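You operate a simulated robot arm through the tools that you are given. There is no shell and no other tool.

You run a simulated robot arm. Do the job below in one go: nothing can be reset, and whatever is moved stays where it is left.

JOB
Slide both sleeves over the pipe in the gap and test it at about 2 bar for ten seconds.
Fine: open the yellow bench lever and the black knob, pump, then shut the black knob to hold it. Where these are worked on the way, their far stop is far enough and under half their travel is too little: black knob, yellow bench lever.

It is judged by the outcome, as a careful person would: the job done as asked, and still so three seconds after it is handed in. It fails if anything else is knocked over, pushed out of place, dropped, spilled or broken.

ROBOT AND FRAMES
A 7-joint arm with a two-finger parallel gripper, fixed in place. Base frame: the origin is on the floor under the middle of its stand, x ahead of it, y to its left, z up. Readings come in mm, rad, newtons and seconds.
It reaches about 1479 mm from its shoulder. Its first joint turns from -2.897 to 2.897 rad. Payload 4.4 kg.
The TCP is the grasp point between the finger pads, 23 mm short of the fingertips. In the tool frame z runs along the fingers and y along their closing line. Largest opening 94 mm; finger width 38, thickness 10; the body of the gripper, 54 by 96 mm, starts 39 mm behind the TCP.
Orientation is told as [roll, pitch, yaw] about the base's x, y, z axes, in that order, counted from this pose: with the fingers straight down and closing along the base's y, the tool's x points along the base's -x, its y along +y and its z along -z.

CONTROLS
- The arm moves only by the tool step_arm. Its argument "deltas" is one flat list of numbers, 7 for each row, row after row: the shift along the tool's x, y, z in units of 250 mm (1.0 is 250 mm), then the turn, a rotation vector about the tool's x, y, z in units of 90 degrees (1.0 is 90 degrees), then the gripper command, from -1 (shut) to 1 (fully open), values between in proportion. In form: [dx, dy, dz, wx, wy, wz, gripper, dx, dy, dz, wx, wy, wz, gripper, ...]. A call has 1 to 20 rows; each row is the pose to reach, as a shift and turn from the pose commanded when the call began, along the tool's axes at that moment. A call with a number of a shift or a turn outside -1 to 1 is refused whole. Rows are played at 5 a second. More than 50 mm and 0.15 rad between two rows, or a gripper value outside its range, and nothing of the call is played. Where a pose cannot be reached the arm comes as near as it can. A force on the tool above 80 N (or 10 N above the force at the start of the call, whichever is more), or a blocked arm, ends the call early, and 0.2 s more pass. The fingers move at their own pace (about 72 mm/s each) and stop on an object; they squeeze with about 26 N. The grip force told is the motor's: it shows also when the fingers shut on nothing. Time passes only in rows, and 0.2 s behind the last, so rows that repeat a pose let the fingers close. The reply holds the time, the measured pose of the TCP, the force on the tool along the base axes, the opening and the grip force, in the units named above and with some noise, with the torque about the TCP (base axes, N m) and any sound that the robot's microphone picked up.
- Cameras (640 x 400 px; columns grow to the right, rows downward): "scene" is fixed at [218.7, 500.9, 1455.7]; the picture's right is [-0.18, -0.98, 0.00], its down [-0.36, 0.06, -0.93] and it looks along [0.91, -0.16, -0.37] (base axes); focal length 347 px, centre (320, 200). "wrist" rides on the gripper at [86, 16, -75] in the tool frame; the picture's right is [-0.18, 0.98, 0.00], its down [-0.58, -0.11, -0.81] and it looks along [-0.79, -0.15, 0.59] (tool axes); focal length 243 px, centre (320, 200). There is no depth. A picture from a camera that has moved, and an enlarged one, comes with that camera's place and axes in the base frame and with its lens.
- camera(camera): a new picture of that camera. The clock stands still meanwhile.
- inspect(camera, box): a new picture of the part [left, top, right, bottom] of that camera's present view, enlarged. The clock stands still meanwhile.
- finish_job(): hands the job in; it is judged then, once.

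Places have to be worked out from the pictures, the camera data and where the tool is seen. Open the gripper and draw the arm clear of the work before you hand the job in, unless the task says otherwise.

The tools are called by a JSON object that holds its "api" and its "payload". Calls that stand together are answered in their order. step_arm: Moves the arm, as the interface text tells. Its arguments: {"type":"object","properties":{"deltas":{"type":"array"}},"required":["deltas"]} The other tools are called the same way: camera (camera) takes a picture; inspect (camera, box) takes an enlarged picture of a part of a camera's view; finish_job () hands the job in.

At the start:

```text
clock: 0.0
position: [625.8, 67.7, 1347.5]
orientation: [-0.002, 0.0, 0.002]
force: [-1.4, -0.7, 0.7]
wrist_torque: [0.01, 0.01, -0.04]
finger_gap: 93.8
grasp_force: 0.1
```

scene: 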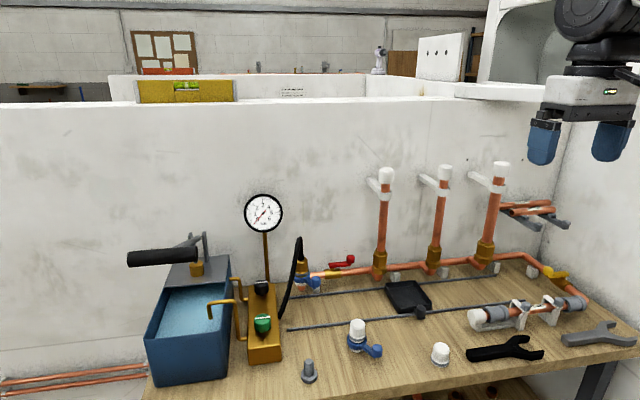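
wrist: 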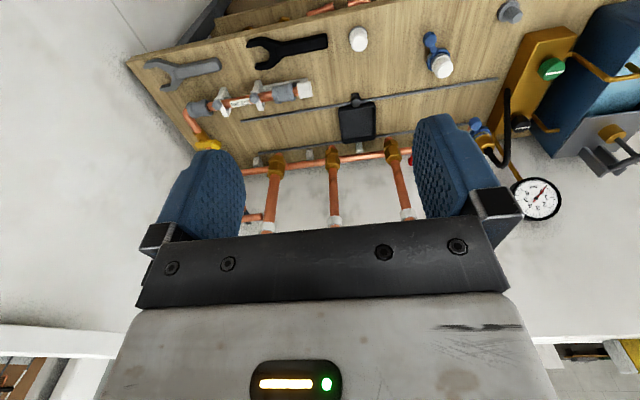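

The first pictures show a bench with a pump at left, pipework, and a gap area at the right with grey sleeves. I take enlarged pictures to see the parts.

{"api": "inspect", "payload": {"camera": "scene", "box": [440, 240, 640, 365]}}

{"api": "inspect", "payload": {"camera": "scene", "box": [120, 180, 340, 390]}}

{"api": "inspect", "payload": {"camera": "scene", "box": [270, 220, 470, 390]}}

{"api": "inspect", "payload": {"camera": "wrist", "box": [120, 20, 360, 170]}}

{"api": "inspect", "payload": {"camera": "wrist", "box": [400, 0, 640, 230]}}

```text
3.20 times, centred on (540, 302) of scene
camera zoom: at [218.7, 500.9, 1455.7], right [-0.18, -0.98, 0.0], down [-0.36, 0.06, -0.93], along [0.91, -0.16, -0.37], focal length 1111 px, centre (-384, -128)
```

zoom: 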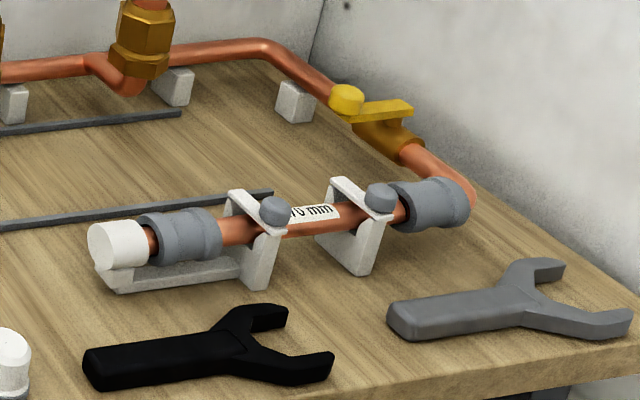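

```text
1.90 times, centred on (230, 285) of scene
camera zoom: at [218.7, 500.9, 1455.7], right [-0.18, -0.98, 0.0], down [-0.36, 0.06, -0.93], along [0.91, -0.16, -0.37], focal length 661 px, centre (491, 38)
```

zoom: 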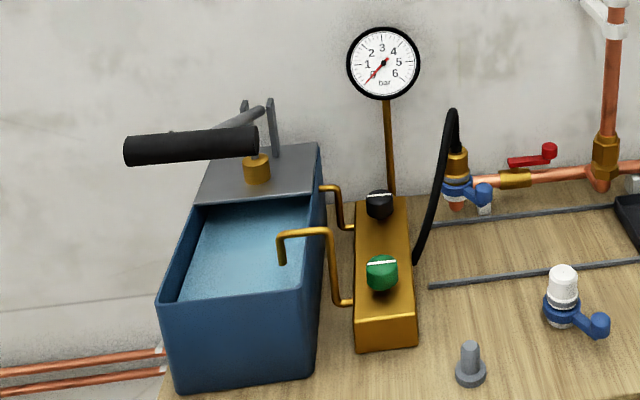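

```text
2.35 times, centred on (370, 305) of scene
camera zoom: at [218.7, 500.9, 1455.7], right [-0.18, -0.98, 0.0], down [-0.36, 0.06, -0.93], along [0.91, -0.16, -0.37], focal length 817 px, centre (202, -47)
```

zoom: 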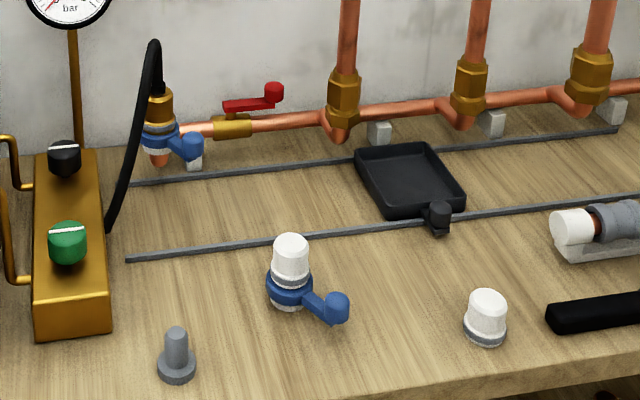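

```text
2.67 times, centred on (240, 95) of wrist
camera zoom: at [539.1, 84.2, 1421.1], right [0.18, 0.98, 0.0], down [0.58, -0.11, 0.81], along [0.79, -0.15, -0.59], focal length 647 px, centre (533, 480)
```

zoom: 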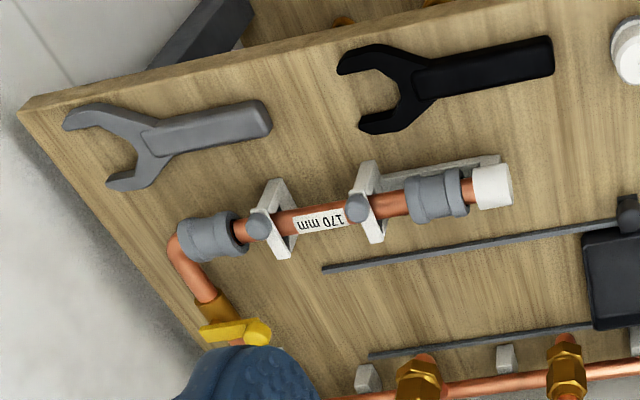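

```text
1.74 times, centred on (520, 115) of wrist
camera zoom: at [539.1, 84.2, 1421.1], right [0.18, 0.98, 0.0], down [0.58, -0.11, 0.81], along [0.79, -0.15, -0.59], focal length 422 px, centre (-28, 348)
```

zoom: 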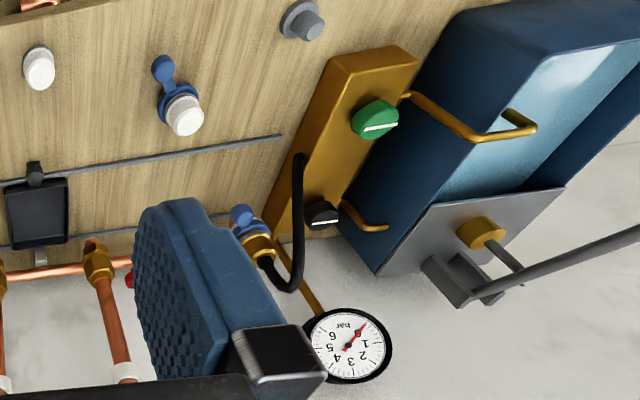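

The pipe in the gap runs along base y at about x≈840, z≈861, with the left sleeve near y≈-63 and the right one near y≈-293. I lower the arm in free space in front of it for a closer look.

{"api": "step_arm", "payload": {"deltas": [-0.03, -0.1, 0.1, 0, 0, 0, 1, -0.06, -0.2, 0.2, 0, 0, 0, 1, -0.09, -0.3, 0.3, 0, 0, 0, 1, -0.12, -0.4, 0.4, 0, 0, 0, 1, -0.15, -0.5, 0.5, 0, 0, 0, 1, -0.18, -0.6, 0.6, 0, 0, 0, 1, -0.21, -0.7, 0.7, 0, 0, 0, 1, -0.24, -0.8, 0.8, 0, 0, 0, 1, -0.27, -0.9, 0.9, 0, 0, 0, 1, -0.27, -0.95, 0.98, 0, 0, 0, 1]}}

{"api": "camera", "payload": {"camera": "wrist"}}

{"api": "camera", "payload": {"camera": "scene"}}

```text
clock: 2.2
position: [694.3, -169.5, 1102.4]
orientation: [-0.002, 0.0, 0.0]
force: [0.0, -0.5, 0.7]
wrist_torque: [-0.02, -0.01, 0.01]
finger_gap: 94.1
grasp_force: 0.0
```

```text
taken
camera wrist: at [607.7, -153.3, 1176.3], right [0.18, 0.98, 0.0], down [0.58, -0.11, 0.81], along [0.79, -0.15, -0.59], focal length 243 px, centre (320, 200)
```

wrist: 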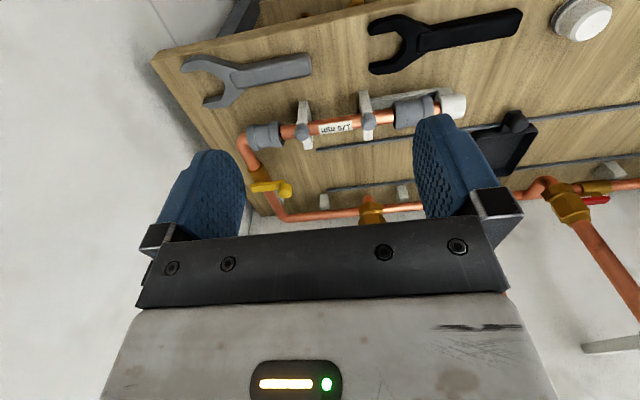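

```text
taken
```

scene: 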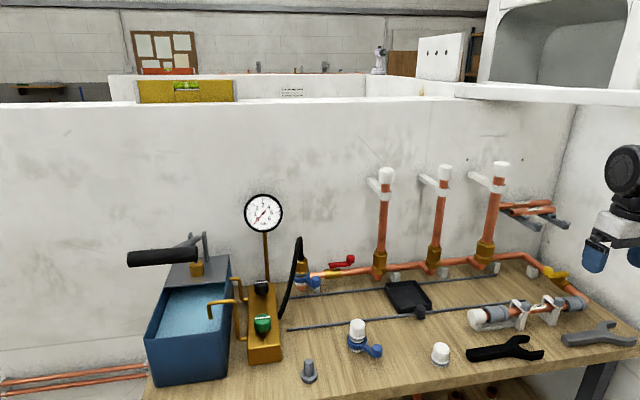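

The arm is in place above and in front of the gap piece. I enlarge the wrist view of the pipe, sleeves and clips.

{"api": "inspect", "payload": {"camera": "wrist", "box": [230, 70, 390, 170]}}

{"api": "inspect", "payload": {"camera": "wrist", "box": [340, 60, 500, 160]}}

{"api": "inspect", "payload": {"camera": "wrist", "box": [220, 130, 320, 230]}}

{"api": "inspect", "payload": {"camera": "scene", "box": [460, 280, 600, 345]}}

```text
4.00 times, centred on (310, 120) of wrist
camera zoom: at [607.7, -153.3, 1176.3], right [0.18, 0.98, 0.0], down [0.58, -0.11, 0.81], along [0.79, -0.15, -0.59], focal length 970 px, centre (360, 520)
```

zoom: 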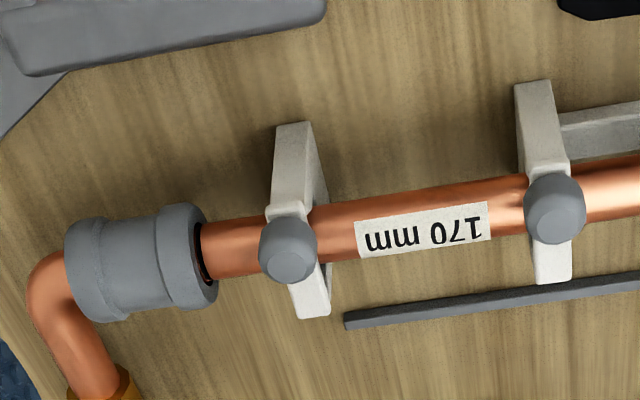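

```text
4.00 times, centred on (420, 110) of wrist
camera zoom: at [607.7, -153.3, 1176.3], right [0.18, 0.98, 0.0], down [0.58, -0.11, 0.81], along [0.79, -0.15, -0.59], focal length 970 px, centre (-80, 560)
```

zoom: 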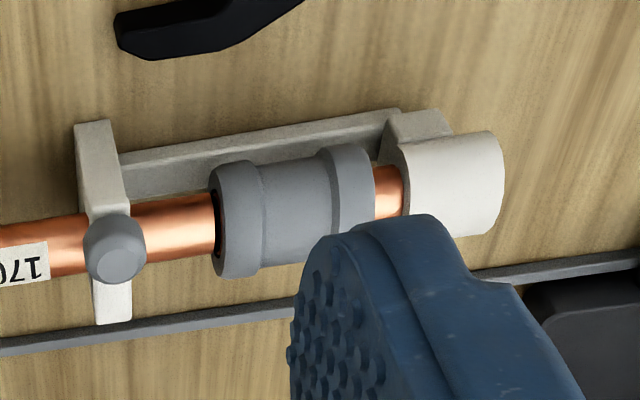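

```text
4.00 times, centred on (270, 180) of wrist
camera zoom: at [607.7, -153.3, 1176.3], right [0.18, 0.98, 0.0], down [0.58, -0.11, 0.81], along [0.79, -0.15, -0.59], focal length 970 px, centre (520, 280)
```

zoom: 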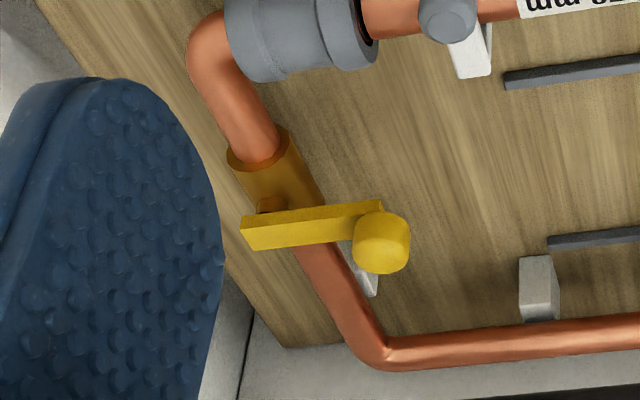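

```text
4.57 times, centred on (530, 312) of scene
camera zoom: at [218.7, 500.9, 1455.7], right [-0.18, -0.98, 0.0], down [-0.36, 0.06, -0.93], along [0.91, -0.16, -0.37], focal length 1587 px, centre (-640, -314)
```

zoom: 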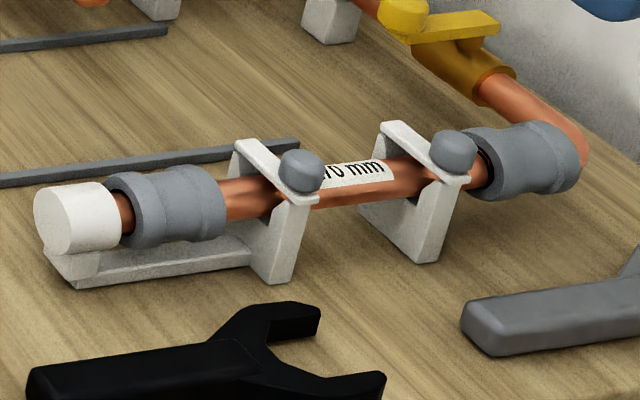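

The pipe spans the gap with its ends right at the sleeves' inner edges (y≈-86 and y≈-261). Each sleeve is about 56 mm long and must slide about 28 mm inward to straddle its joint, just short of the clips at y≈-124 and -220. I turn the gripper 90° and move above the left sleeve.

{"api": "step_arm", "payload": {"deltas": [-0.048, 0.037, 0.034, 0, 0, 0.0833, 1, -0.096, 0.074, 0.068, 0, 0, 0.1667, 1, -0.144, 0.111, 0.102, 0, 0, 0.25, 1, -0.192, 0.148, 0.136, 0, 0, 0.3333, 1, -0.24, 0.185, 0.17, 0, 0, 0.4167, 1, -0.288, 0.222, 0.204, 0, 0, 0.5, 1, -0.336, 0.259, 0.238, 0, 0, 0.5833, 1, -0.384, 0.296, 0.272, 0, 0, 0.6667, 1, -0.432, 0.333, 0.306, 0, 0, 0.75, 1, -0.48, 0.37, 0.34, 0, 0, 0.8333, 1, -0.528, 0.407, 0.374, 0, 0, 0.9167, 1, -0.576, 0.444, 0.408, 0, 0, 1, 1, -0.576, 0.444, 0.408, 0, 0, 1, 1]}}

{"api": "camera", "payload": {"camera": "wrist"}}

{"api": "camera", "payload": {"camera": "scene"}}

```text
clock: 5.0
position: [837.8, -58.3, 998.3]
orientation: [0.001, 0.002, -1.573]
force: [0.2, 0.4, -0.2]
wrist_torque: [-0.01, 0.01, -0.03]
finger_gap: 93.9
grasp_force: 0.0
```

```text
taken
camera wrist: at [853.9, 27.3, 1072.3], right [0.98, -0.19, 0.0], down [-0.11, -0.58, 0.81], along [-0.15, -0.79, -0.59], focal length 243 px, centre (320, 200)
```

wrist: 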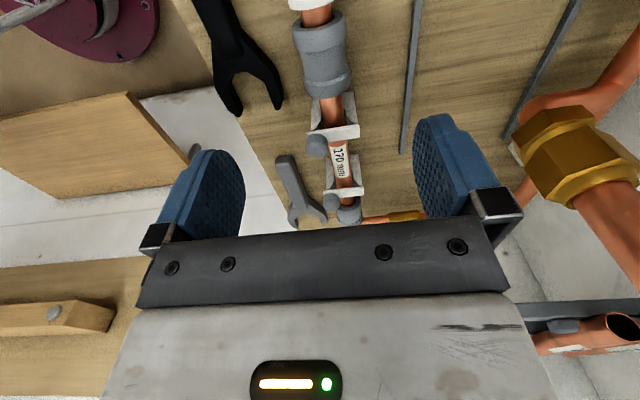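

```text
taken
```

scene: 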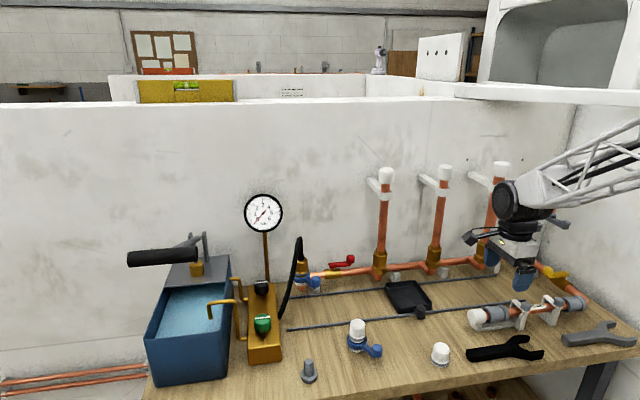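

The gripper is turned, directly above the left sleeve. I enlarge the wrist view to fix the pipe's x and the sleeve's y more exactly.

{"api": "inspect", "payload": {"camera": "wrist", "box": [240, 0, 420, 120]}}

{"api": "inspect", "payload": {"camera": "wrist", "box": [260, 90, 440, 230]}}

{"api": "inspect", "payload": {"camera": "scene", "box": [440, 220, 620, 345]}}

```text
3.33 times, centred on (330, 60) of wrist
camera zoom: at [853.9, 27.3, 1072.3], right [0.98, -0.19, 0.0], down [-0.11, -0.58, 0.81], along [-0.15, -0.79, -0.59], focal length 809 px, centre (287, 667)
```

zoom: 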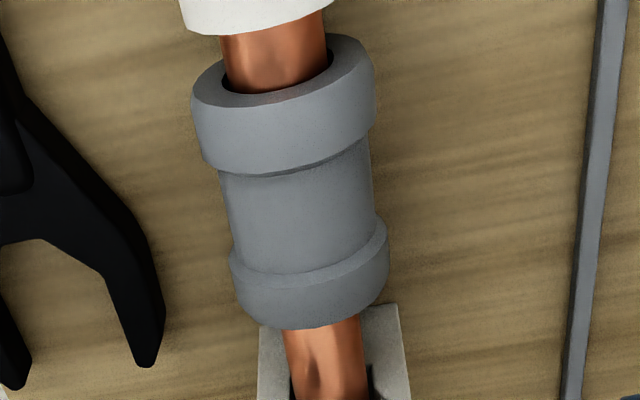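

```text
2.86 times, centred on (350, 160) of wrist
camera zoom: at [853.9, 27.3, 1072.3], right [0.98, -0.19, 0.0], down [-0.11, -0.58, 0.81], along [-0.15, -0.79, -0.59], focal length 693 px, centre (234, 314)
```

zoom: 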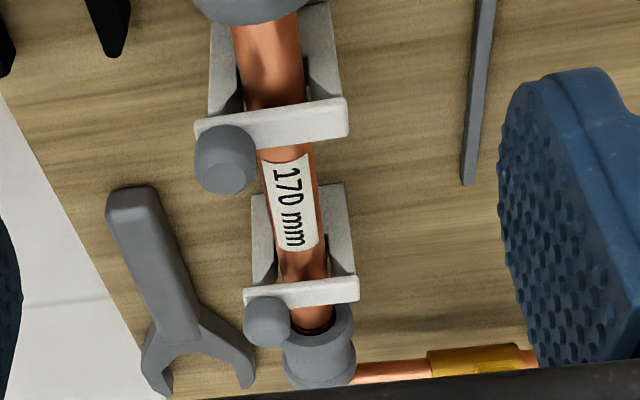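

```text
3.20 times, centred on (530, 282) of scene
camera zoom: at [218.7, 500.9, 1455.7], right [-0.18, -0.98, 0.0], down [-0.36, 0.06, -0.93], along [0.91, -0.16, -0.37], focal length 1111 px, centre (-352, -64)
```

zoom: 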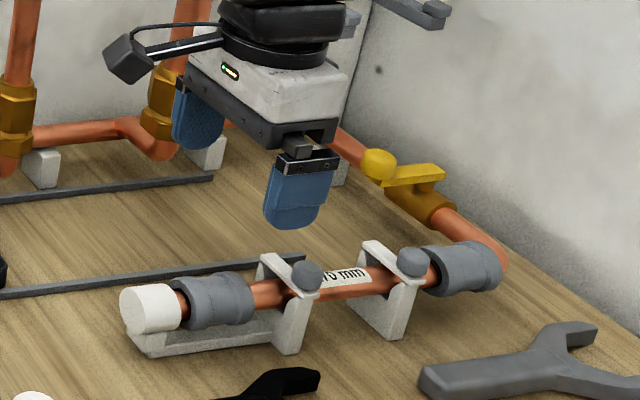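

The left sleeve is centred near (838, -62, 861), about 40 mm across, spanning y≈-37 to -88. The clip face is near y≈-117, with its knob at about (821,-127,892). I lower the open gripper around the sleeve to z≈870.

{"api": "step_arm", "payload": {"deltas": [0, 0, 0.1, 0, 0, 0, 1, 0, 0, 0.2, 0, 0, 0, 1, 0, 0, 0.3, 0, 0, 0, 1, 0, 0, 0.36, 0, 0, 0, 1, 0, 0, 0.42, 0, 0, 0, 1, 0, 0, 0.47, 0, 0, 0, 1, 0, 0, 0.51, 0, 0, 0, 1, 0, 0, 0.51, 0, 0, 0, 1]}}

{"api": "camera", "payload": {"camera": "wrist"}}

{"api": "inspect", "payload": {"camera": "scene", "box": [440, 220, 620, 345]}}

```text
clock: 6.8
position: [836.8, -59.1, 872.9]
orientation: [0.001, 0.0, -1.57]
force: [-0.1, -0.5, -0.2]
wrist_torque: [-0.01, -0.03, -0.03]
finger_gap: 93.9
grasp_force: 0.1
```

```text
taken
camera wrist: at [853.0, 27.6, 946.4], right [0.98, -0.18, 0.0], down [-0.11, -0.58, 0.81], along [-0.15, -0.79, -0.59], focal length 243 px, centre (320, 200)
```

wrist: 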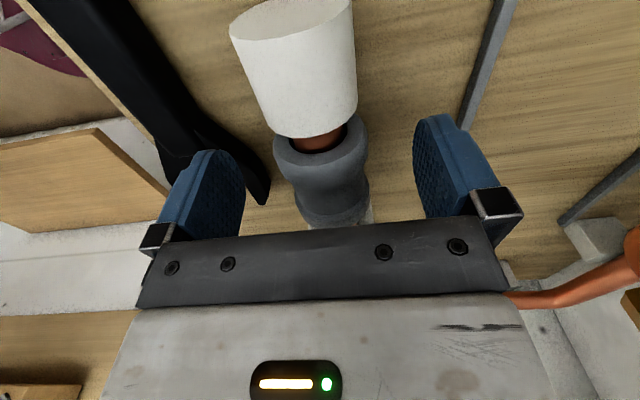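

```text
3.20 times, centred on (530, 282) of scene
camera zoom: at [218.7, 500.9, 1455.7], right [-0.18, -0.98, 0.0], down [-0.36, 0.06, -0.93], along [0.91, -0.16, -0.37], focal length 1111 px, centre (-352, -64)
```

zoom: 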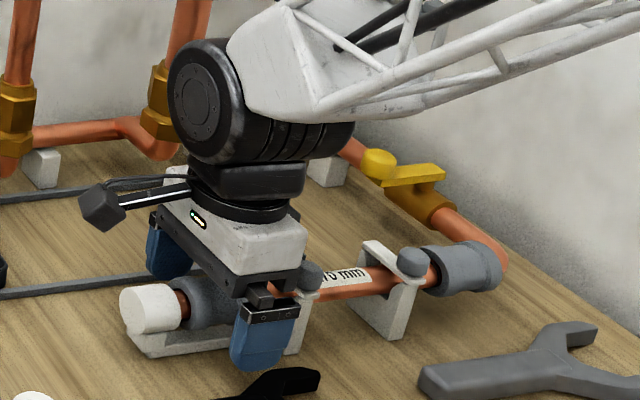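

The sleeve sits centred between the fingers. I close the gripper on it without moving.

{"api": "step_arm", "payload": {"deltas": [0, 0, 0, 0, 0, 0, 0.3, 0, 0, 0, 0, 0, 0, -0.2, 0, 0, 0, 0, 0, 0, -1, 0, 0, 0, 0, 0, 0, -1, 0, 0, 0, 0, 0, 0, -1]}}

{"api": "camera", "payload": {"camera": "wrist"}}

```text
clock: 8.0
position: [838.5, -58.5, 873.1]
orientation: [0.002, 0.0, -1.572]
force: [52.7, -0.2, -10.3]
wrist_torque: [-0.38, -0.18, -0.95]
finger_gap: 44.2
grasp_force: 26.1
```

```text
taken
camera wrist: at [853.9, 27.6, 947.1], right [0.98, -0.18, 0.0], down [-0.11, -0.58, 0.81], along [-0.15, -0.79, -0.59], focal length 243 px, centre (320, 200)
```

wrist: 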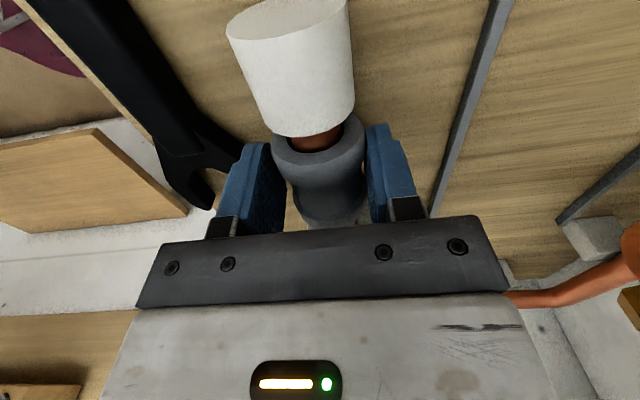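

The gripper holds the sleeve (44 mm), but the tool is pushed +x by about 53 N. I shift a couple of mm in +x to relieve this before sliding.

{"api": "step_arm", "payload": {"deltas": [0, 0.004, 0, 0, 0, 0, -1, 0, 0.006, 0, 0, 0, 0, -1]}}

```text
clock: 8.6
position: [839.3, -59.4, 873.6]
orientation: [0.002, 0.0, -1.571]
force: [51.8, -1.6, -7.9]
wrist_torque: [1.15, -0.26, 1.4]
finger_gap: 39.9
grasp_force: 44.9
```

The force is unchanged and the gap settled at 40 mm, so I shift another 2 mm in +x and read again.

{"api": "step_arm", "payload": {"deltas": [0, 0.004, 0, 0, 0, 0, -1, 0, 0.008, 0, 0, 0, 0, -1, 0, 0.008, 0, 0, 0, 0, -1]}}

```text
clock: 9.4
position: [839.8, -60.5, 872.8]
orientation: [-0.001, 0.001, -1.571]
force: [-12.0, 0.2, 19.7]
wrist_torque: [0.43, 0.26, 1.14]
finger_gap: 39.8
grasp_force: 44.7
```

Now the side force is nearly balanced. I slide the sleeve 10 mm toward the gap (base -y, tool -x) and read the force.

{"api": "step_arm", "payload": {"deltas": [-0.01, 0, 0, 0, 0, 0, -1, -0.02, 0, 0, 0, 0, 0, -1, -0.03, 0, 0, 0, 0, 0, -1, -0.04, 0, 0, 0, 0, 0, -1]}}

{"api": "camera", "payload": {"camera": "wrist"}}

{"api": "inspect", "payload": {"camera": "scene", "box": [440, 240, 600, 345]}}

```text
clock: 10.4
position: [840.2, -70.9, 872.4]
orientation: [0.001, -0.001, -1.571]
force: [-31.1, 0.9, 28.7]
wrist_torque: [0.53, 0.48, 1.29]
finger_gap: 40.0
grasp_force: 45.6
```

```text
taken
camera wrist: at [856.3, 17.7, 946.7], right [0.98, -0.18, 0.0], down [-0.11, -0.58, 0.81], along [-0.15, -0.79, -0.59], focal length 243 px, centre (320, 200)
```

wrist: 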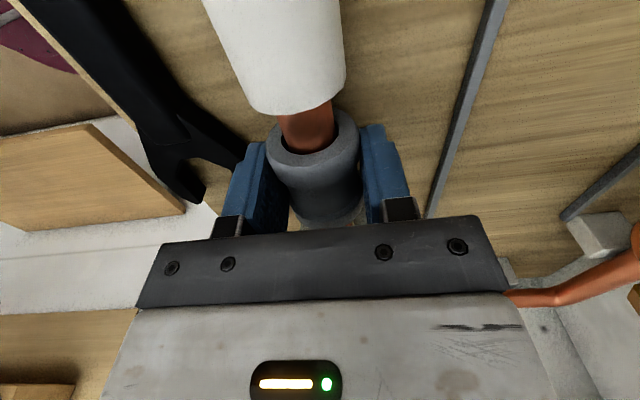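

```text
3.81 times, centred on (520, 292) of scene
camera zoom: at [218.7, 500.9, 1455.7], right [-0.18, -0.98, 0.0], down [-0.36, 0.06, -0.93], along [0.91, -0.16, -0.37], focal length 1322 px, centre (-442, -152)
```

zoom: 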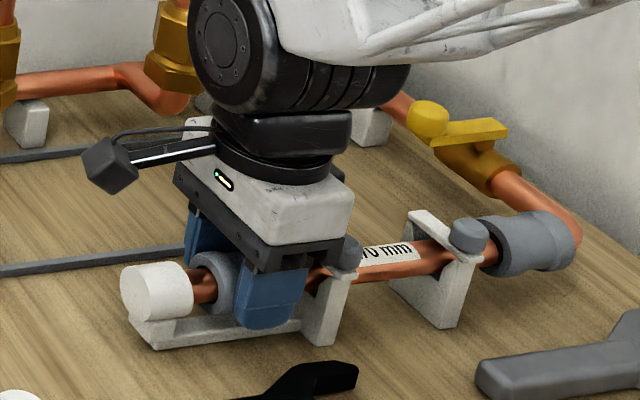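

The sleeve moved with the gripper without axial resistance. I ease the x offset slightly back and slide on another ~15.5 mm so that the sleeve centre lies on the joint (y≈-88).

{"api": "step_arm", "payload": {"deltas": [-0.01, -0.003, 0, 0, 0, 0, -1, -0.02, -0.003, 0, 0, 0, 0, -1, -0.03, -0.003, 0, 0, 0, 0, -1, -0.04, -0.003, 0, 0, 0, 0, -1, -0.05, -0.003, 0, 0, 0, 0, -1, -0.06, -0.003, 0, 0, 0, 0, -1]}}

{"api": "camera", "payload": {"camera": "wrist"}}

{"api": "inspect", "payload": {"camera": "scene", "box": [440, 240, 600, 345]}}

```text
clock: 11.8
position: [840.3, -84.4, 872.0]
orientation: [0.0, 0.002, -1.572]
force: [19.1, -0.1, -11.0]
wrist_torque: [-0.48, -0.11, -1.33]
finger_gap: 39.9
grasp_force: 44.9
```

```text
taken
camera wrist: at [856.1, 3.3, 946.4], right [0.98, -0.18, 0.0], down [-0.11, -0.58, 0.81], along [-0.15, -0.79, -0.59], focal length 243 px, centre (320, 200)
```

wrist: 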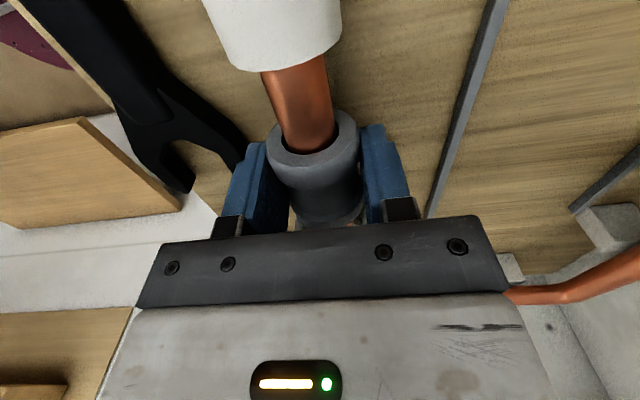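

```text
3.81 times, centred on (520, 292) of scene
camera zoom: at [218.7, 500.9, 1455.7], right [-0.18, -0.98, 0.0], down [-0.36, 0.06, -0.93], along [0.91, -0.16, -0.37], focal length 1322 px, centre (-442, -152)
```

zoom: 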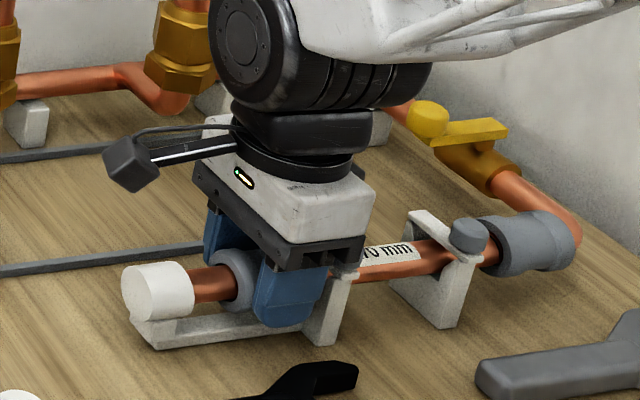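

The sleeve has travelled about 25 mm and should straddle the joint. I open the gripper and rise straight up to check.

{"api": "step_arm", "payload": {"deltas": [0, 0, 0, 0, 0, 0, 0, 0, 0, 0, 0, 0, 0, 1, 0, 0, 0, 0, 0, 0, 1, 0, 0, -0.1, 0, 0, 0, 1, 0, 0, -0.2, 0, 0, 0, 1, 0, 0, -0.3, 0, 0, 0, 1, 0, 0, -0.4, 0, 0, 0, 1, 0, 0, -0.5, 0, 0, 0, 1, 0, 0, -0.5, 0, 0, 0, 1]}}

{"api": "camera", "payload": {"camera": "wrist"}}

{"api": "inspect", "payload": {"camera": "wrist", "box": [240, 20, 420, 160]}}

{"api": "inspect", "payload": {"camera": "scene", "box": [460, 260, 600, 345]}}

```text
clock: 13.8
position: [838.0, -84.4, 998.4]
orientation: [0.0, 0.001, -1.572]
force: [0.0, -0.1, 0.1]
wrist_torque: [0.0, 0.02, 0.01]
finger_gap: 94.1
grasp_force: 0.1
```

```text
taken
camera wrist: at [854.7, 3.5, 1071.7], right [0.98, -0.18, 0.0], down [-0.11, -0.58, 0.81], along [-0.15, -0.79, -0.59], focal length 243 px, centre (320, 200)
```

wrist: 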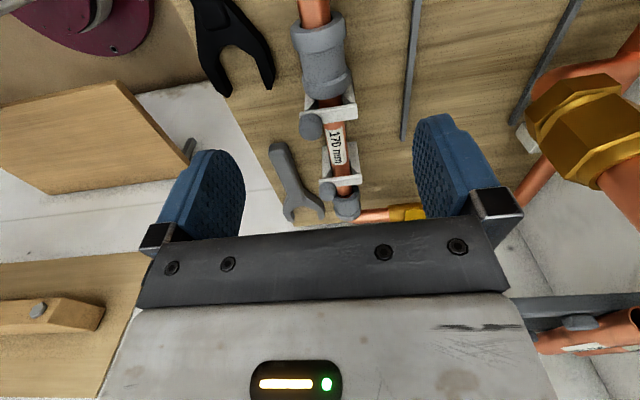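

```text
2.86 times, centred on (330, 90) of wrist
camera zoom: at [854.7, 3.5, 1071.7], right [0.98, -0.18, 0.0], down [-0.11, -0.58, 0.81], along [-0.15, -0.79, -0.59], focal length 693 px, centre (291, 514)
```

zoom: 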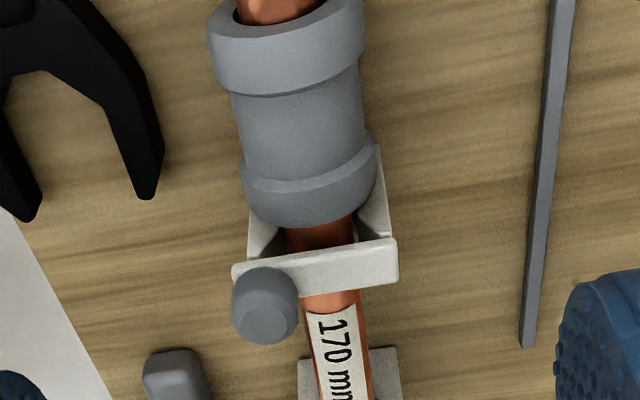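

```text
4.57 times, centred on (530, 302) of scene
camera zoom: at [218.7, 500.9, 1455.7], right [-0.18, -0.98, 0.0], down [-0.36, 0.06, -0.93], along [0.91, -0.16, -0.37], focal length 1587 px, centre (-640, -269)
```

zoom: 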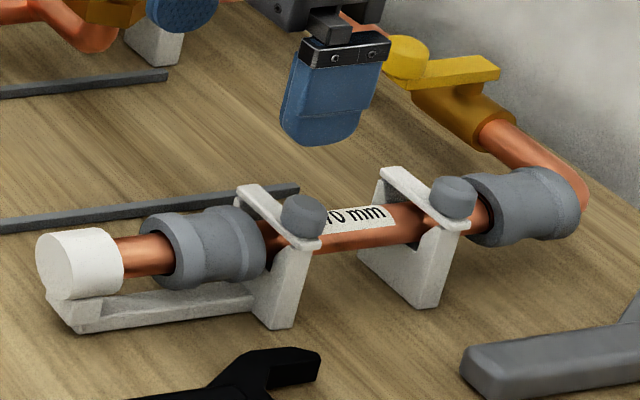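

The left sleeve now spans y≈-62 to -114, centred on the joint with a small clearance to the clip. Next I move at the same height to above the right sleeve (y≈-285).

{"api": "step_arm", "payload": {"deltas": [-0.13, 0.005, 0, 0, 0, 0, 1, -0.26, 0.01, 0, 0, 0, 0, 1, -0.39, 0.01, 0, 0, 0, 0, 1, -0.52, 0.01, 0, 0, 0, 0, 1, -0.65, 0.01, 0, 0, 0, 0, 1, -0.78, 0.01, 0, 0, 0, 0, 1, -0.8, 0.01, 0, 0, 0, 0, 1, -0.8, 0.01, 0, 0, 0, 0, 1]}}

{"api": "camera", "payload": {"camera": "wrist"}}

{"api": "inspect", "payload": {"camera": "wrist", "box": [220, 0, 420, 140]}}

{"api": "inspect", "payload": {"camera": "scene", "box": [460, 220, 640, 345]}}

```text
clock: 15.6
position: [841.3, -284.2, 998.0]
orientation: [0.001, 0.002, -1.572]
force: [0.6, 0.0, -0.8]
wrist_torque: [0.03, 0.04, 0.0]
finger_gap: 94.0
grasp_force: 0.0
```

```text
taken
camera wrist: at [857.9, -197.8, 1071.9], right [0.98, -0.18, 0.0], down [-0.11, -0.58, 0.81], along [-0.15, -0.79, -0.59], focal length 243 px, centre (320, 200)
```

wrist: 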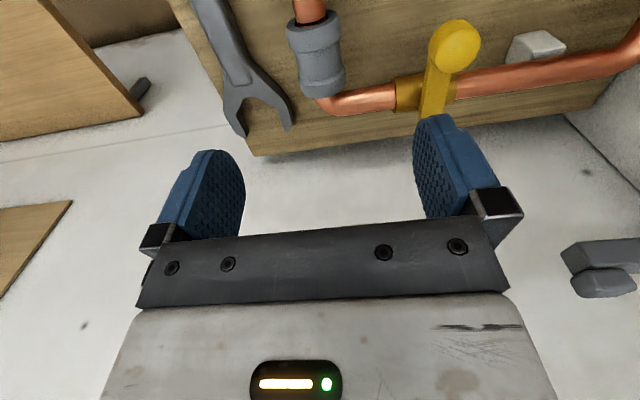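

```text
2.86 times, centred on (320, 70) of wrist
camera zoom: at [857.9, -197.8, 1071.9], right [0.98, -0.18, 0.0], down [-0.11, -0.58, 0.81], along [-0.15, -0.79, -0.59], focal length 693 px, centre (320, 571)
```

zoom: 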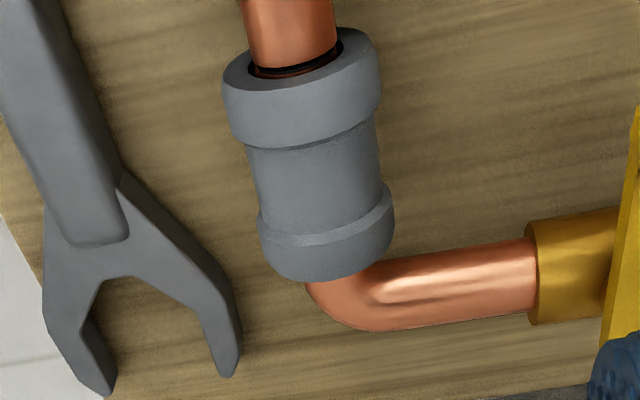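

```text
3.20 times, centred on (550, 282) of scene
camera zoom: at [218.7, 500.9, 1455.7], right [-0.18, -0.98, 0.0], down [-0.36, 0.06, -0.93], along [0.91, -0.16, -0.37], focal length 1111 px, centre (-416, -64)
```

zoom: 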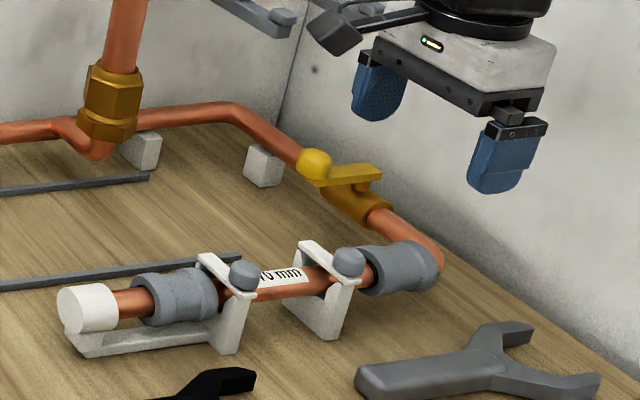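

In the right sleeve's bore the dark joint line is visible right at its inner edge (y≈-262). The sleeve spans y≈-262 to -312, and the yellow lever knob is close by at about (930,-279,900). I narrow the opening to about 64 mm for clearance and descend.

{"api": "step_arm", "payload": {"deltas": [0, 0, 0, 0, 0, 0, 0.36, 0, 0, 0, 0, 0, 0, 0.36, 0, 0, 0.1, 0, 0, 0, 0.36, 0, 0, 0.2, 0, 0, 0, 0.36, 0, 0, 0.28, 0, 0, 0, 0.36, 0, 0, 0.34, 0, 0, 0, 0.36, 0, 0, 0.38, 0, 0, 0, 0.36]}}

{"api": "camera", "payload": {"camera": "wrist"}}

{"api": "inspect", "payload": {"camera": "scene", "box": [460, 220, 640, 345]}}

```text
clock: 17.2
position: [841.9, -283.6, 901.9]
orientation: [-0.002, -0.001, -1.57]
force: [-0.1, -1.1, 0.7]
wrist_torque: [0.01, 0.02, -0.05]
finger_gap: 64.0
grasp_force: 0.0
```

```text
taken
camera wrist: at [858.2, -196.8, 975.7], right [0.98, -0.18, 0.0], down [-0.11, -0.58, 0.81], along [-0.15, -0.79, -0.59], focal length 243 px, centre (320, 200)
```

wrist: 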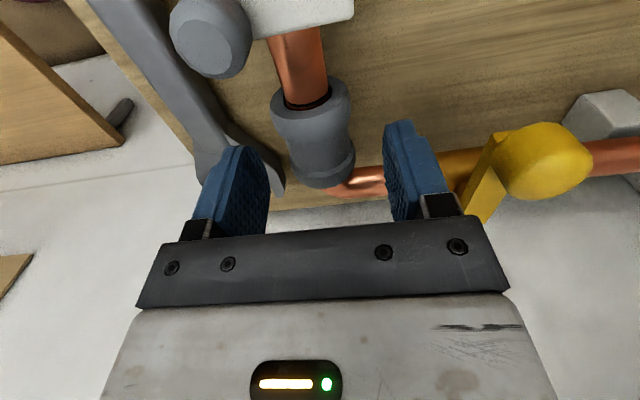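

```text
3.20 times, centred on (550, 282) of scene
camera zoom: at [218.7, 500.9, 1455.7], right [-0.18, -0.98, 0.0], down [-0.36, 0.06, -0.93], along [0.91, -0.16, -0.37], focal length 1111 px, centre (-416, -64)
```

zoom: 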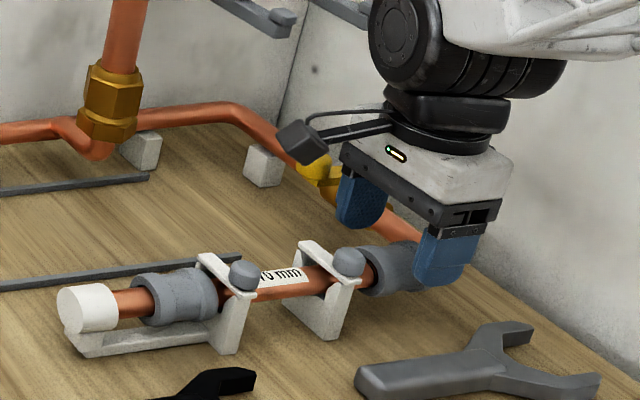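

The sleeve lies between the fingers and the yellow lever is clear of the gripper body. I descend the last 30 mm and close on the sleeve.

{"api": "step_arm", "payload": {"deltas": [0, 0, 0.05, 0, 0, 0, 0.36, 0, 0, 0.09, 0, 0, 0, 0.36, 0, 0, 0.12, 0, 0, 0, 0.36, 0, 0, 0.12, 0, 0, 0, 0.36, 0, 0, 0.12, 0, 0, 0, 0, 0, 0, 0.12, 0, 0, 0, -0.1, 0, 0, 0.12, 0, 0, 0, -0.1]}}

{"api": "camera", "payload": {"camera": "wrist"}}

{"api": "inspect", "payload": {"camera": "scene", "box": [460, 220, 640, 345]}}

```text
clock: 18.8
position: [841.9, -284.3, 872.4]
orientation: [0.0, 0.0, -1.571]
force: [-4.6, -0.8, 0.9]
wrist_torque: [-0.02, 0.03, -0.05]
finger_gap: 44.5
grasp_force: 2.3
```

```text
taken
camera wrist: at [858.1, -197.0, 946.8], right [0.98, -0.18, 0.0], down [-0.11, -0.58, 0.81], along [-0.15, -0.79, -0.59], focal length 243 px, centre (320, 200)
```

wrist: 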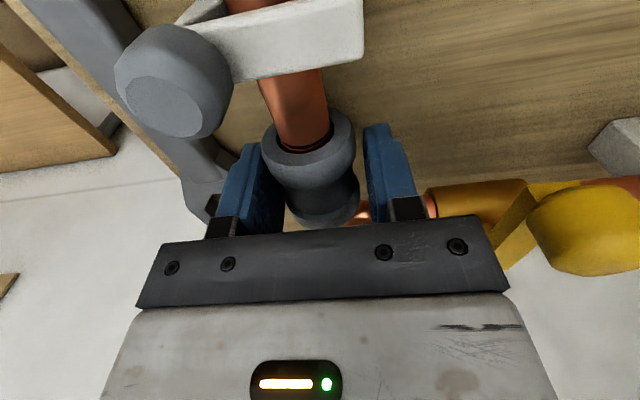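

```text
3.20 times, centred on (550, 282) of scene
camera zoom: at [218.7, 500.9, 1455.7], right [-0.18, -0.98, 0.0], down [-0.36, 0.06, -0.93], along [0.91, -0.16, -0.37], focal length 1111 px, centre (-416, -64)
```

zoom: 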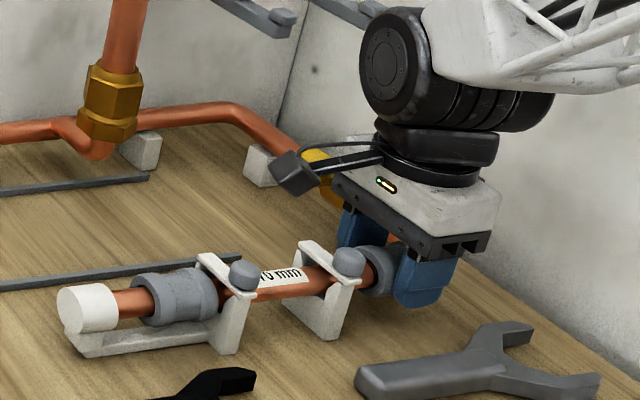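

Light contact with the sleeve is made at 44.5 mm. I shift back 1 mm in x and close fully.

{"api": "step_arm", "payload": {"deltas": [0, -0.003, 0, 0, 0, 0, -1, 0, -0.003, 0, 0, 0, 0, -1, 0, -0.003, 0, 0, 0, 0, -1, 0, -0.003, 0, 0, 0, 0, -1]}}

```text
clock: 19.8
position: [840.2, -283.9, 872.6]
orientation: [-0.003, -0.001, -1.571]
force: [-52.8, 0.7, 12.7]
wrist_torque: [0.41, 0.66, 1.4]
finger_gap: 39.9
grasp_force: 45.2
```

The grip is firm (40 mm) but the side force is -53 N, so I shift about 1.6 mm in -x to centre it.

{"api": "step_arm", "payload": {"deltas": [0, -0.003, 0, 0, 0, 0, -1, 0, -0.006, 0, 0, 0, 0, -1, 0, -0.006, 0, 0, 0, 0, -1]}}

```text
clock: 20.6
position: [840.0, -282.5, 872.8]
orientation: [0.001, 0.001, -1.572]
force: [-39.8, 1.4, 5.9]
wrist_torque: [-0.9, 0.45, -1.3]
finger_gap: 39.6
grasp_force: 45.0
```

The side force dropped only to about -40 N, so I shift another 1 mm in -x.

{"api": "step_arm", "payload": {"deltas": [0, -0.002, 0, 0, 0, 0, -1, 0, -0.004, 0, 0, 0, 0, -1, 0, -0.004, 0, 0, 0, 0, -1]}}

```text
clock: 21.4
position: [840.0, -284.0, 873.2]
orientation: [0.002, 0.0, -1.571]
force: [5.0, -0.8, -8.3]
wrist_torque: [0.44, 0.05, 1.04]
finger_gap: 39.7
grasp_force: 45.0
```

Side force is now near zero. I slide the right sleeve 25 mm toward the gap (+y) in small steps.

{"api": "step_arm", "payload": {"deltas": [0.01, 0, 0, 0, 0, 0, -1, 0.02, 0, 0, 0, 0, 0, -1, 0.03, 0, 0, 0, 0, 0, -1, 0.04, 0, 0, 0, 0, 0, -1, 0.05, 0, 0, 0, 0, 0, -1, 0.06, 0, 0, 0, 0, 0, -1, 0.07, 0, 0, 0, 0, 0, -1, 0.08, 0, 0, 0, 0, 0, -1, 0.09, 0, 0, 0, 0, 0, -1, 0.1, 0, 0, 0, 0, 0, -1, 0.102, 0, 0, 0, 0, 0, -1]}}

{"api": "camera", "payload": {"camera": "wrist"}}

{"api": "inspect", "payload": {"camera": "scene", "box": [460, 220, 640, 345]}}

```text
clock: 23.8
position: [841.3, -258.8, 871.9]
orientation: [0.001, -0.001, -1.573]
force: [44.3, 0.5, -10.4]
wrist_torque: [-0.38, -0.26, -1.47]
finger_gap: 39.8
grasp_force: 45.1
```

```text
taken
camera wrist: at [856.0, -171.6, 946.9], right [0.98, -0.18, 0.0], down [-0.11, -0.58, 0.81], along [-0.15, -0.79, -0.59], focal length 243 px, centre (320, 200)
```

wrist: 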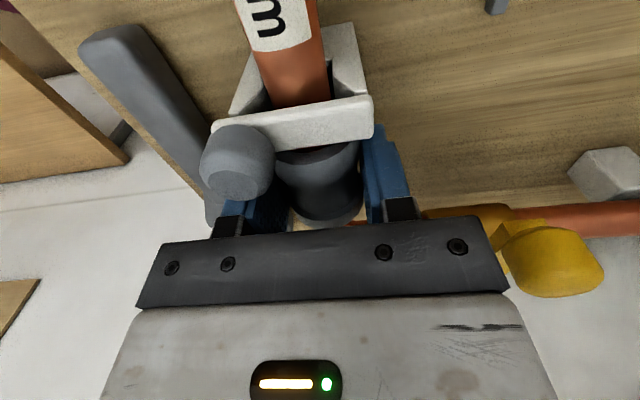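

```text
3.20 times, centred on (550, 282) of scene
camera zoom: at [218.7, 500.9, 1455.7], right [-0.18, -0.98, 0.0], down [-0.36, 0.06, -0.93], along [0.91, -0.16, -0.37], focal length 1111 px, centre (-416, -64)
```

zoom: 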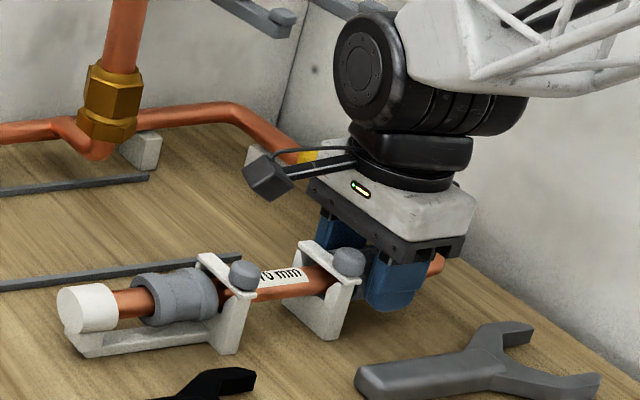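

The right sleeve has moved 25 mm. I open partially, rise straight up and check.

{"api": "step_arm", "payload": {"deltas": [0, 0, 0, 0, 0, 0, 0, 0, 0, 0, 0, 0, 0, 0.36, 0, 0, 0, 0, 0, 0, 0.36, 0, 0, -0.06, 0, 0, 0, 0.36, 0, 0, -0.14, 0, 0, 0, 0.36, 0, 0, -0.25, 0, 0, 0, 0.36, 0, 0, -0.4, 0, 0, 0, 0.36, 0, 0, -0.5, 0, 0, 0, 0.36, 0, 0, -0.5, 0, 0, 0, 0.36]}}

{"api": "camera", "payload": {"camera": "wrist"}}

{"api": "inspect", "payload": {"camera": "wrist", "box": [240, 0, 480, 150]}}

{"api": "inspect", "payload": {"camera": "scene", "box": [460, 240, 620, 345]}}

```text
clock: 25.8
position: [838.8, -258.9, 998.6]
orientation: [0.002, 0.001, -1.571]
force: [0.6, -0.6, 0.2]
wrist_torque: [-0.02, 0.01, -0.01]
finger_gap: 64.0
grasp_force: 0.0
```

```text
taken
camera wrist: at [855.0, -172.9, 1073.2], right [0.98, -0.18, 0.0], down [-0.11, -0.58, 0.81], along [-0.15, -0.79, -0.59], focal length 243 px, centre (320, 200)
```

wrist: 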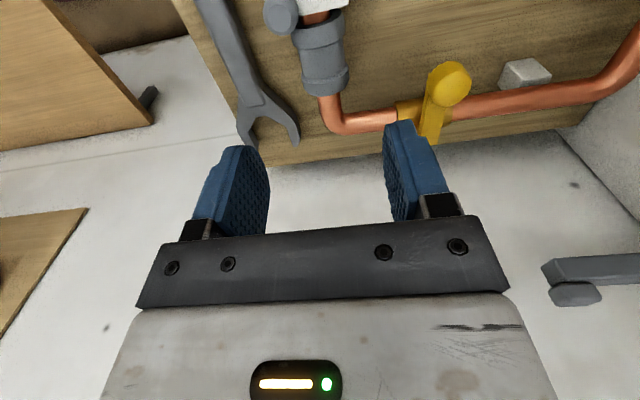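

```text
2.67 times, centred on (360, 75) of wrist
camera zoom: at [855.0, -172.9, 1073.2], right [0.98, -0.18, 0.0], down [-0.11, -0.58, 0.81], along [-0.15, -0.79, -0.59], focal length 647 px, centre (213, 533)
```

zoom: 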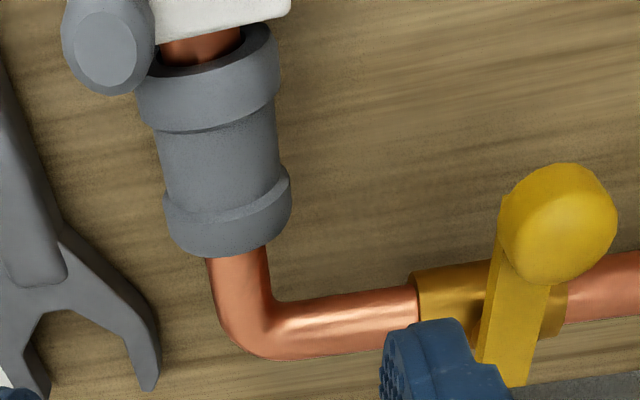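

```text
3.81 times, centred on (540, 292) of scene
camera zoom: at [218.7, 500.9, 1455.7], right [-0.18, -0.98, 0.0], down [-0.36, 0.06, -0.93], along [0.91, -0.16, -0.37], focal length 1322 px, centre (-518, -152)
```

zoom: 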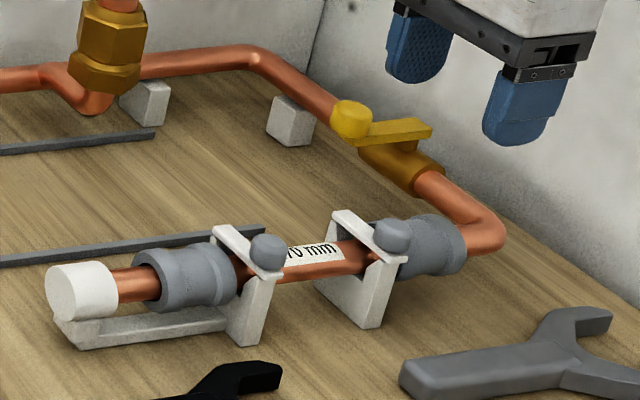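

The right sleeve spans y≈-238 to -288, straddling its joint too, and nothing else moved. The yellow lever's knob is at about (930,-281,904), its pivot near (927,-329), crosswise to the pipe and so shut. I move above its knob.

{"api": "step_arm", "payload": {"deltas": [-0.02, 0.09, 0, 0, 0, 0, -0.1, -0.045, 0.18, 0, 0, 0, 0, -0.1, -0.07, 0.27, 0.02, 0, 0, 0, -0.1, -0.09, 0.365, 0.06, 0, 0, 0, -0.1, -0.09, 0.365, 0.1, 0, 0, 0, -0.1, -0.09, 0.365, 0.1, 0, 0, 0, -0.1]}}

{"api": "camera", "payload": {"camera": "wrist"}}

{"api": "inspect", "payload": {"camera": "scene", "box": [480, 200, 640, 305]}}

```text
clock: 26.7
position: [911.7, -278.2, 989.3]
orientation: [-0.007, 0.001, -1.568]
force: [-68.2, 13.5, 20.4]
wrist_torque: [-0.25, -4.5, 2.22]
finger_gap: 42.1
grasp_force: 0.1
stopped in row 4: the force on the tool passed its limit at 149 N (the readings are from after the stop); the commanded pose is now the measured one
```

```text
taken
camera wrist: at [929.2, -190.8, 1063.2], right [0.98, -0.18, -0.01], down [-0.1, -0.58, 0.81], along [-0.15, -0.79, -0.59], focal length 243 px, centre (320, 200)
```

wrist: 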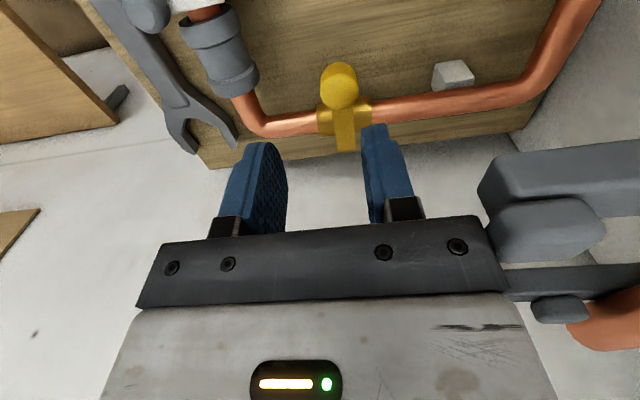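

```text
3.81 times, centred on (560, 252) of scene
camera zoom: at [218.7, 500.9, 1455.7], right [-0.18, -0.98, 0.0], down [-0.36, 0.06, -0.93], along [0.91, -0.16, -0.37], focal length 1322 px, centre (-594, 0)
```

zoom: 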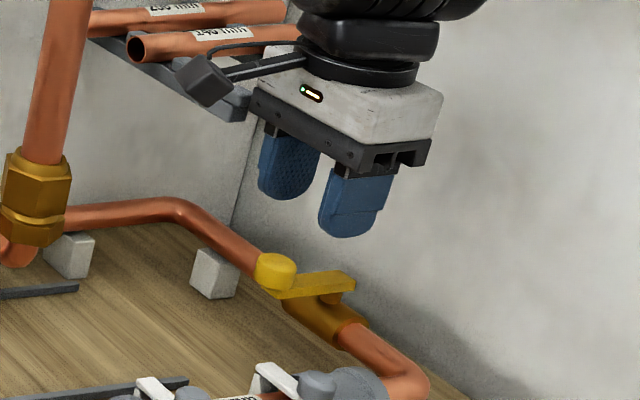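

The gripper body touched the grey rack on the wall, which reaches further out than I judged. I back off at once in -x and look for any disturbance.

{"api": "step_arm", "payload": {"deltas": [0, -0.04, 0, 0, 0, 0, -0.1, 0, -0.12, 0, 0, 0, 0, -0.1, 0, -0.24, 0, 0, 0, 0, -0.1, 0, -0.24, 0, 0, 0, 0, -0.1]}}

{"api": "camera", "payload": {"camera": "scene"}}

{"api": "inspect", "payload": {"camera": "scene", "box": [460, 150, 640, 275]}}

{"api": "camera", "payload": {"camera": "wrist"}}

```text
clock: 27.7
position: [853.6, -277.8, 986.2]
orientation: [-0.006, 0.001, -1.566]
force: [0.4, -0.4, 0.9]
wrist_torque: [-0.02, -0.01, 0.03]
finger_gap: 42.5
grasp_force: 0.2
```

```text
taken
```

scene: 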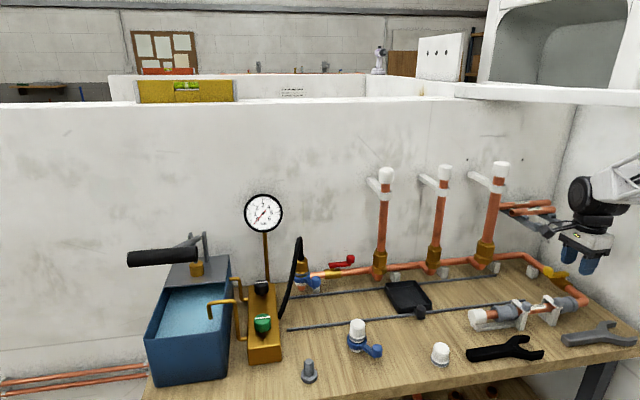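

```text
3.20 times, centred on (550, 212) of scene
camera zoom: at [218.7, 500.9, 1455.7], right [-0.18, -0.98, 0.0], down [-0.36, 0.06, -0.93], along [0.91, -0.16, -0.37], focal length 1111 px, centre (-416, 160)
```

zoom: 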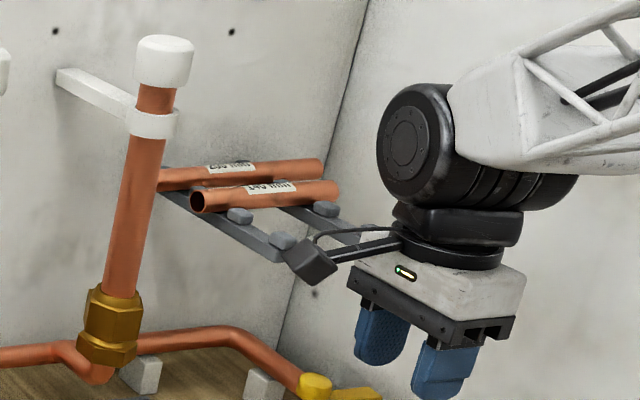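

```text
taken
camera wrist: at [870.9, -191.3, 1061.2], right [0.98, -0.18, -0.01], down [-0.1, -0.58, 0.81], along [-0.15, -0.79, -0.59], focal length 243 px, centre (320, 200)
```

wrist: 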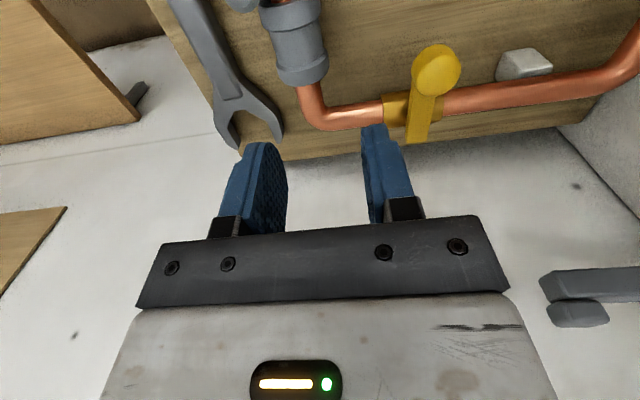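

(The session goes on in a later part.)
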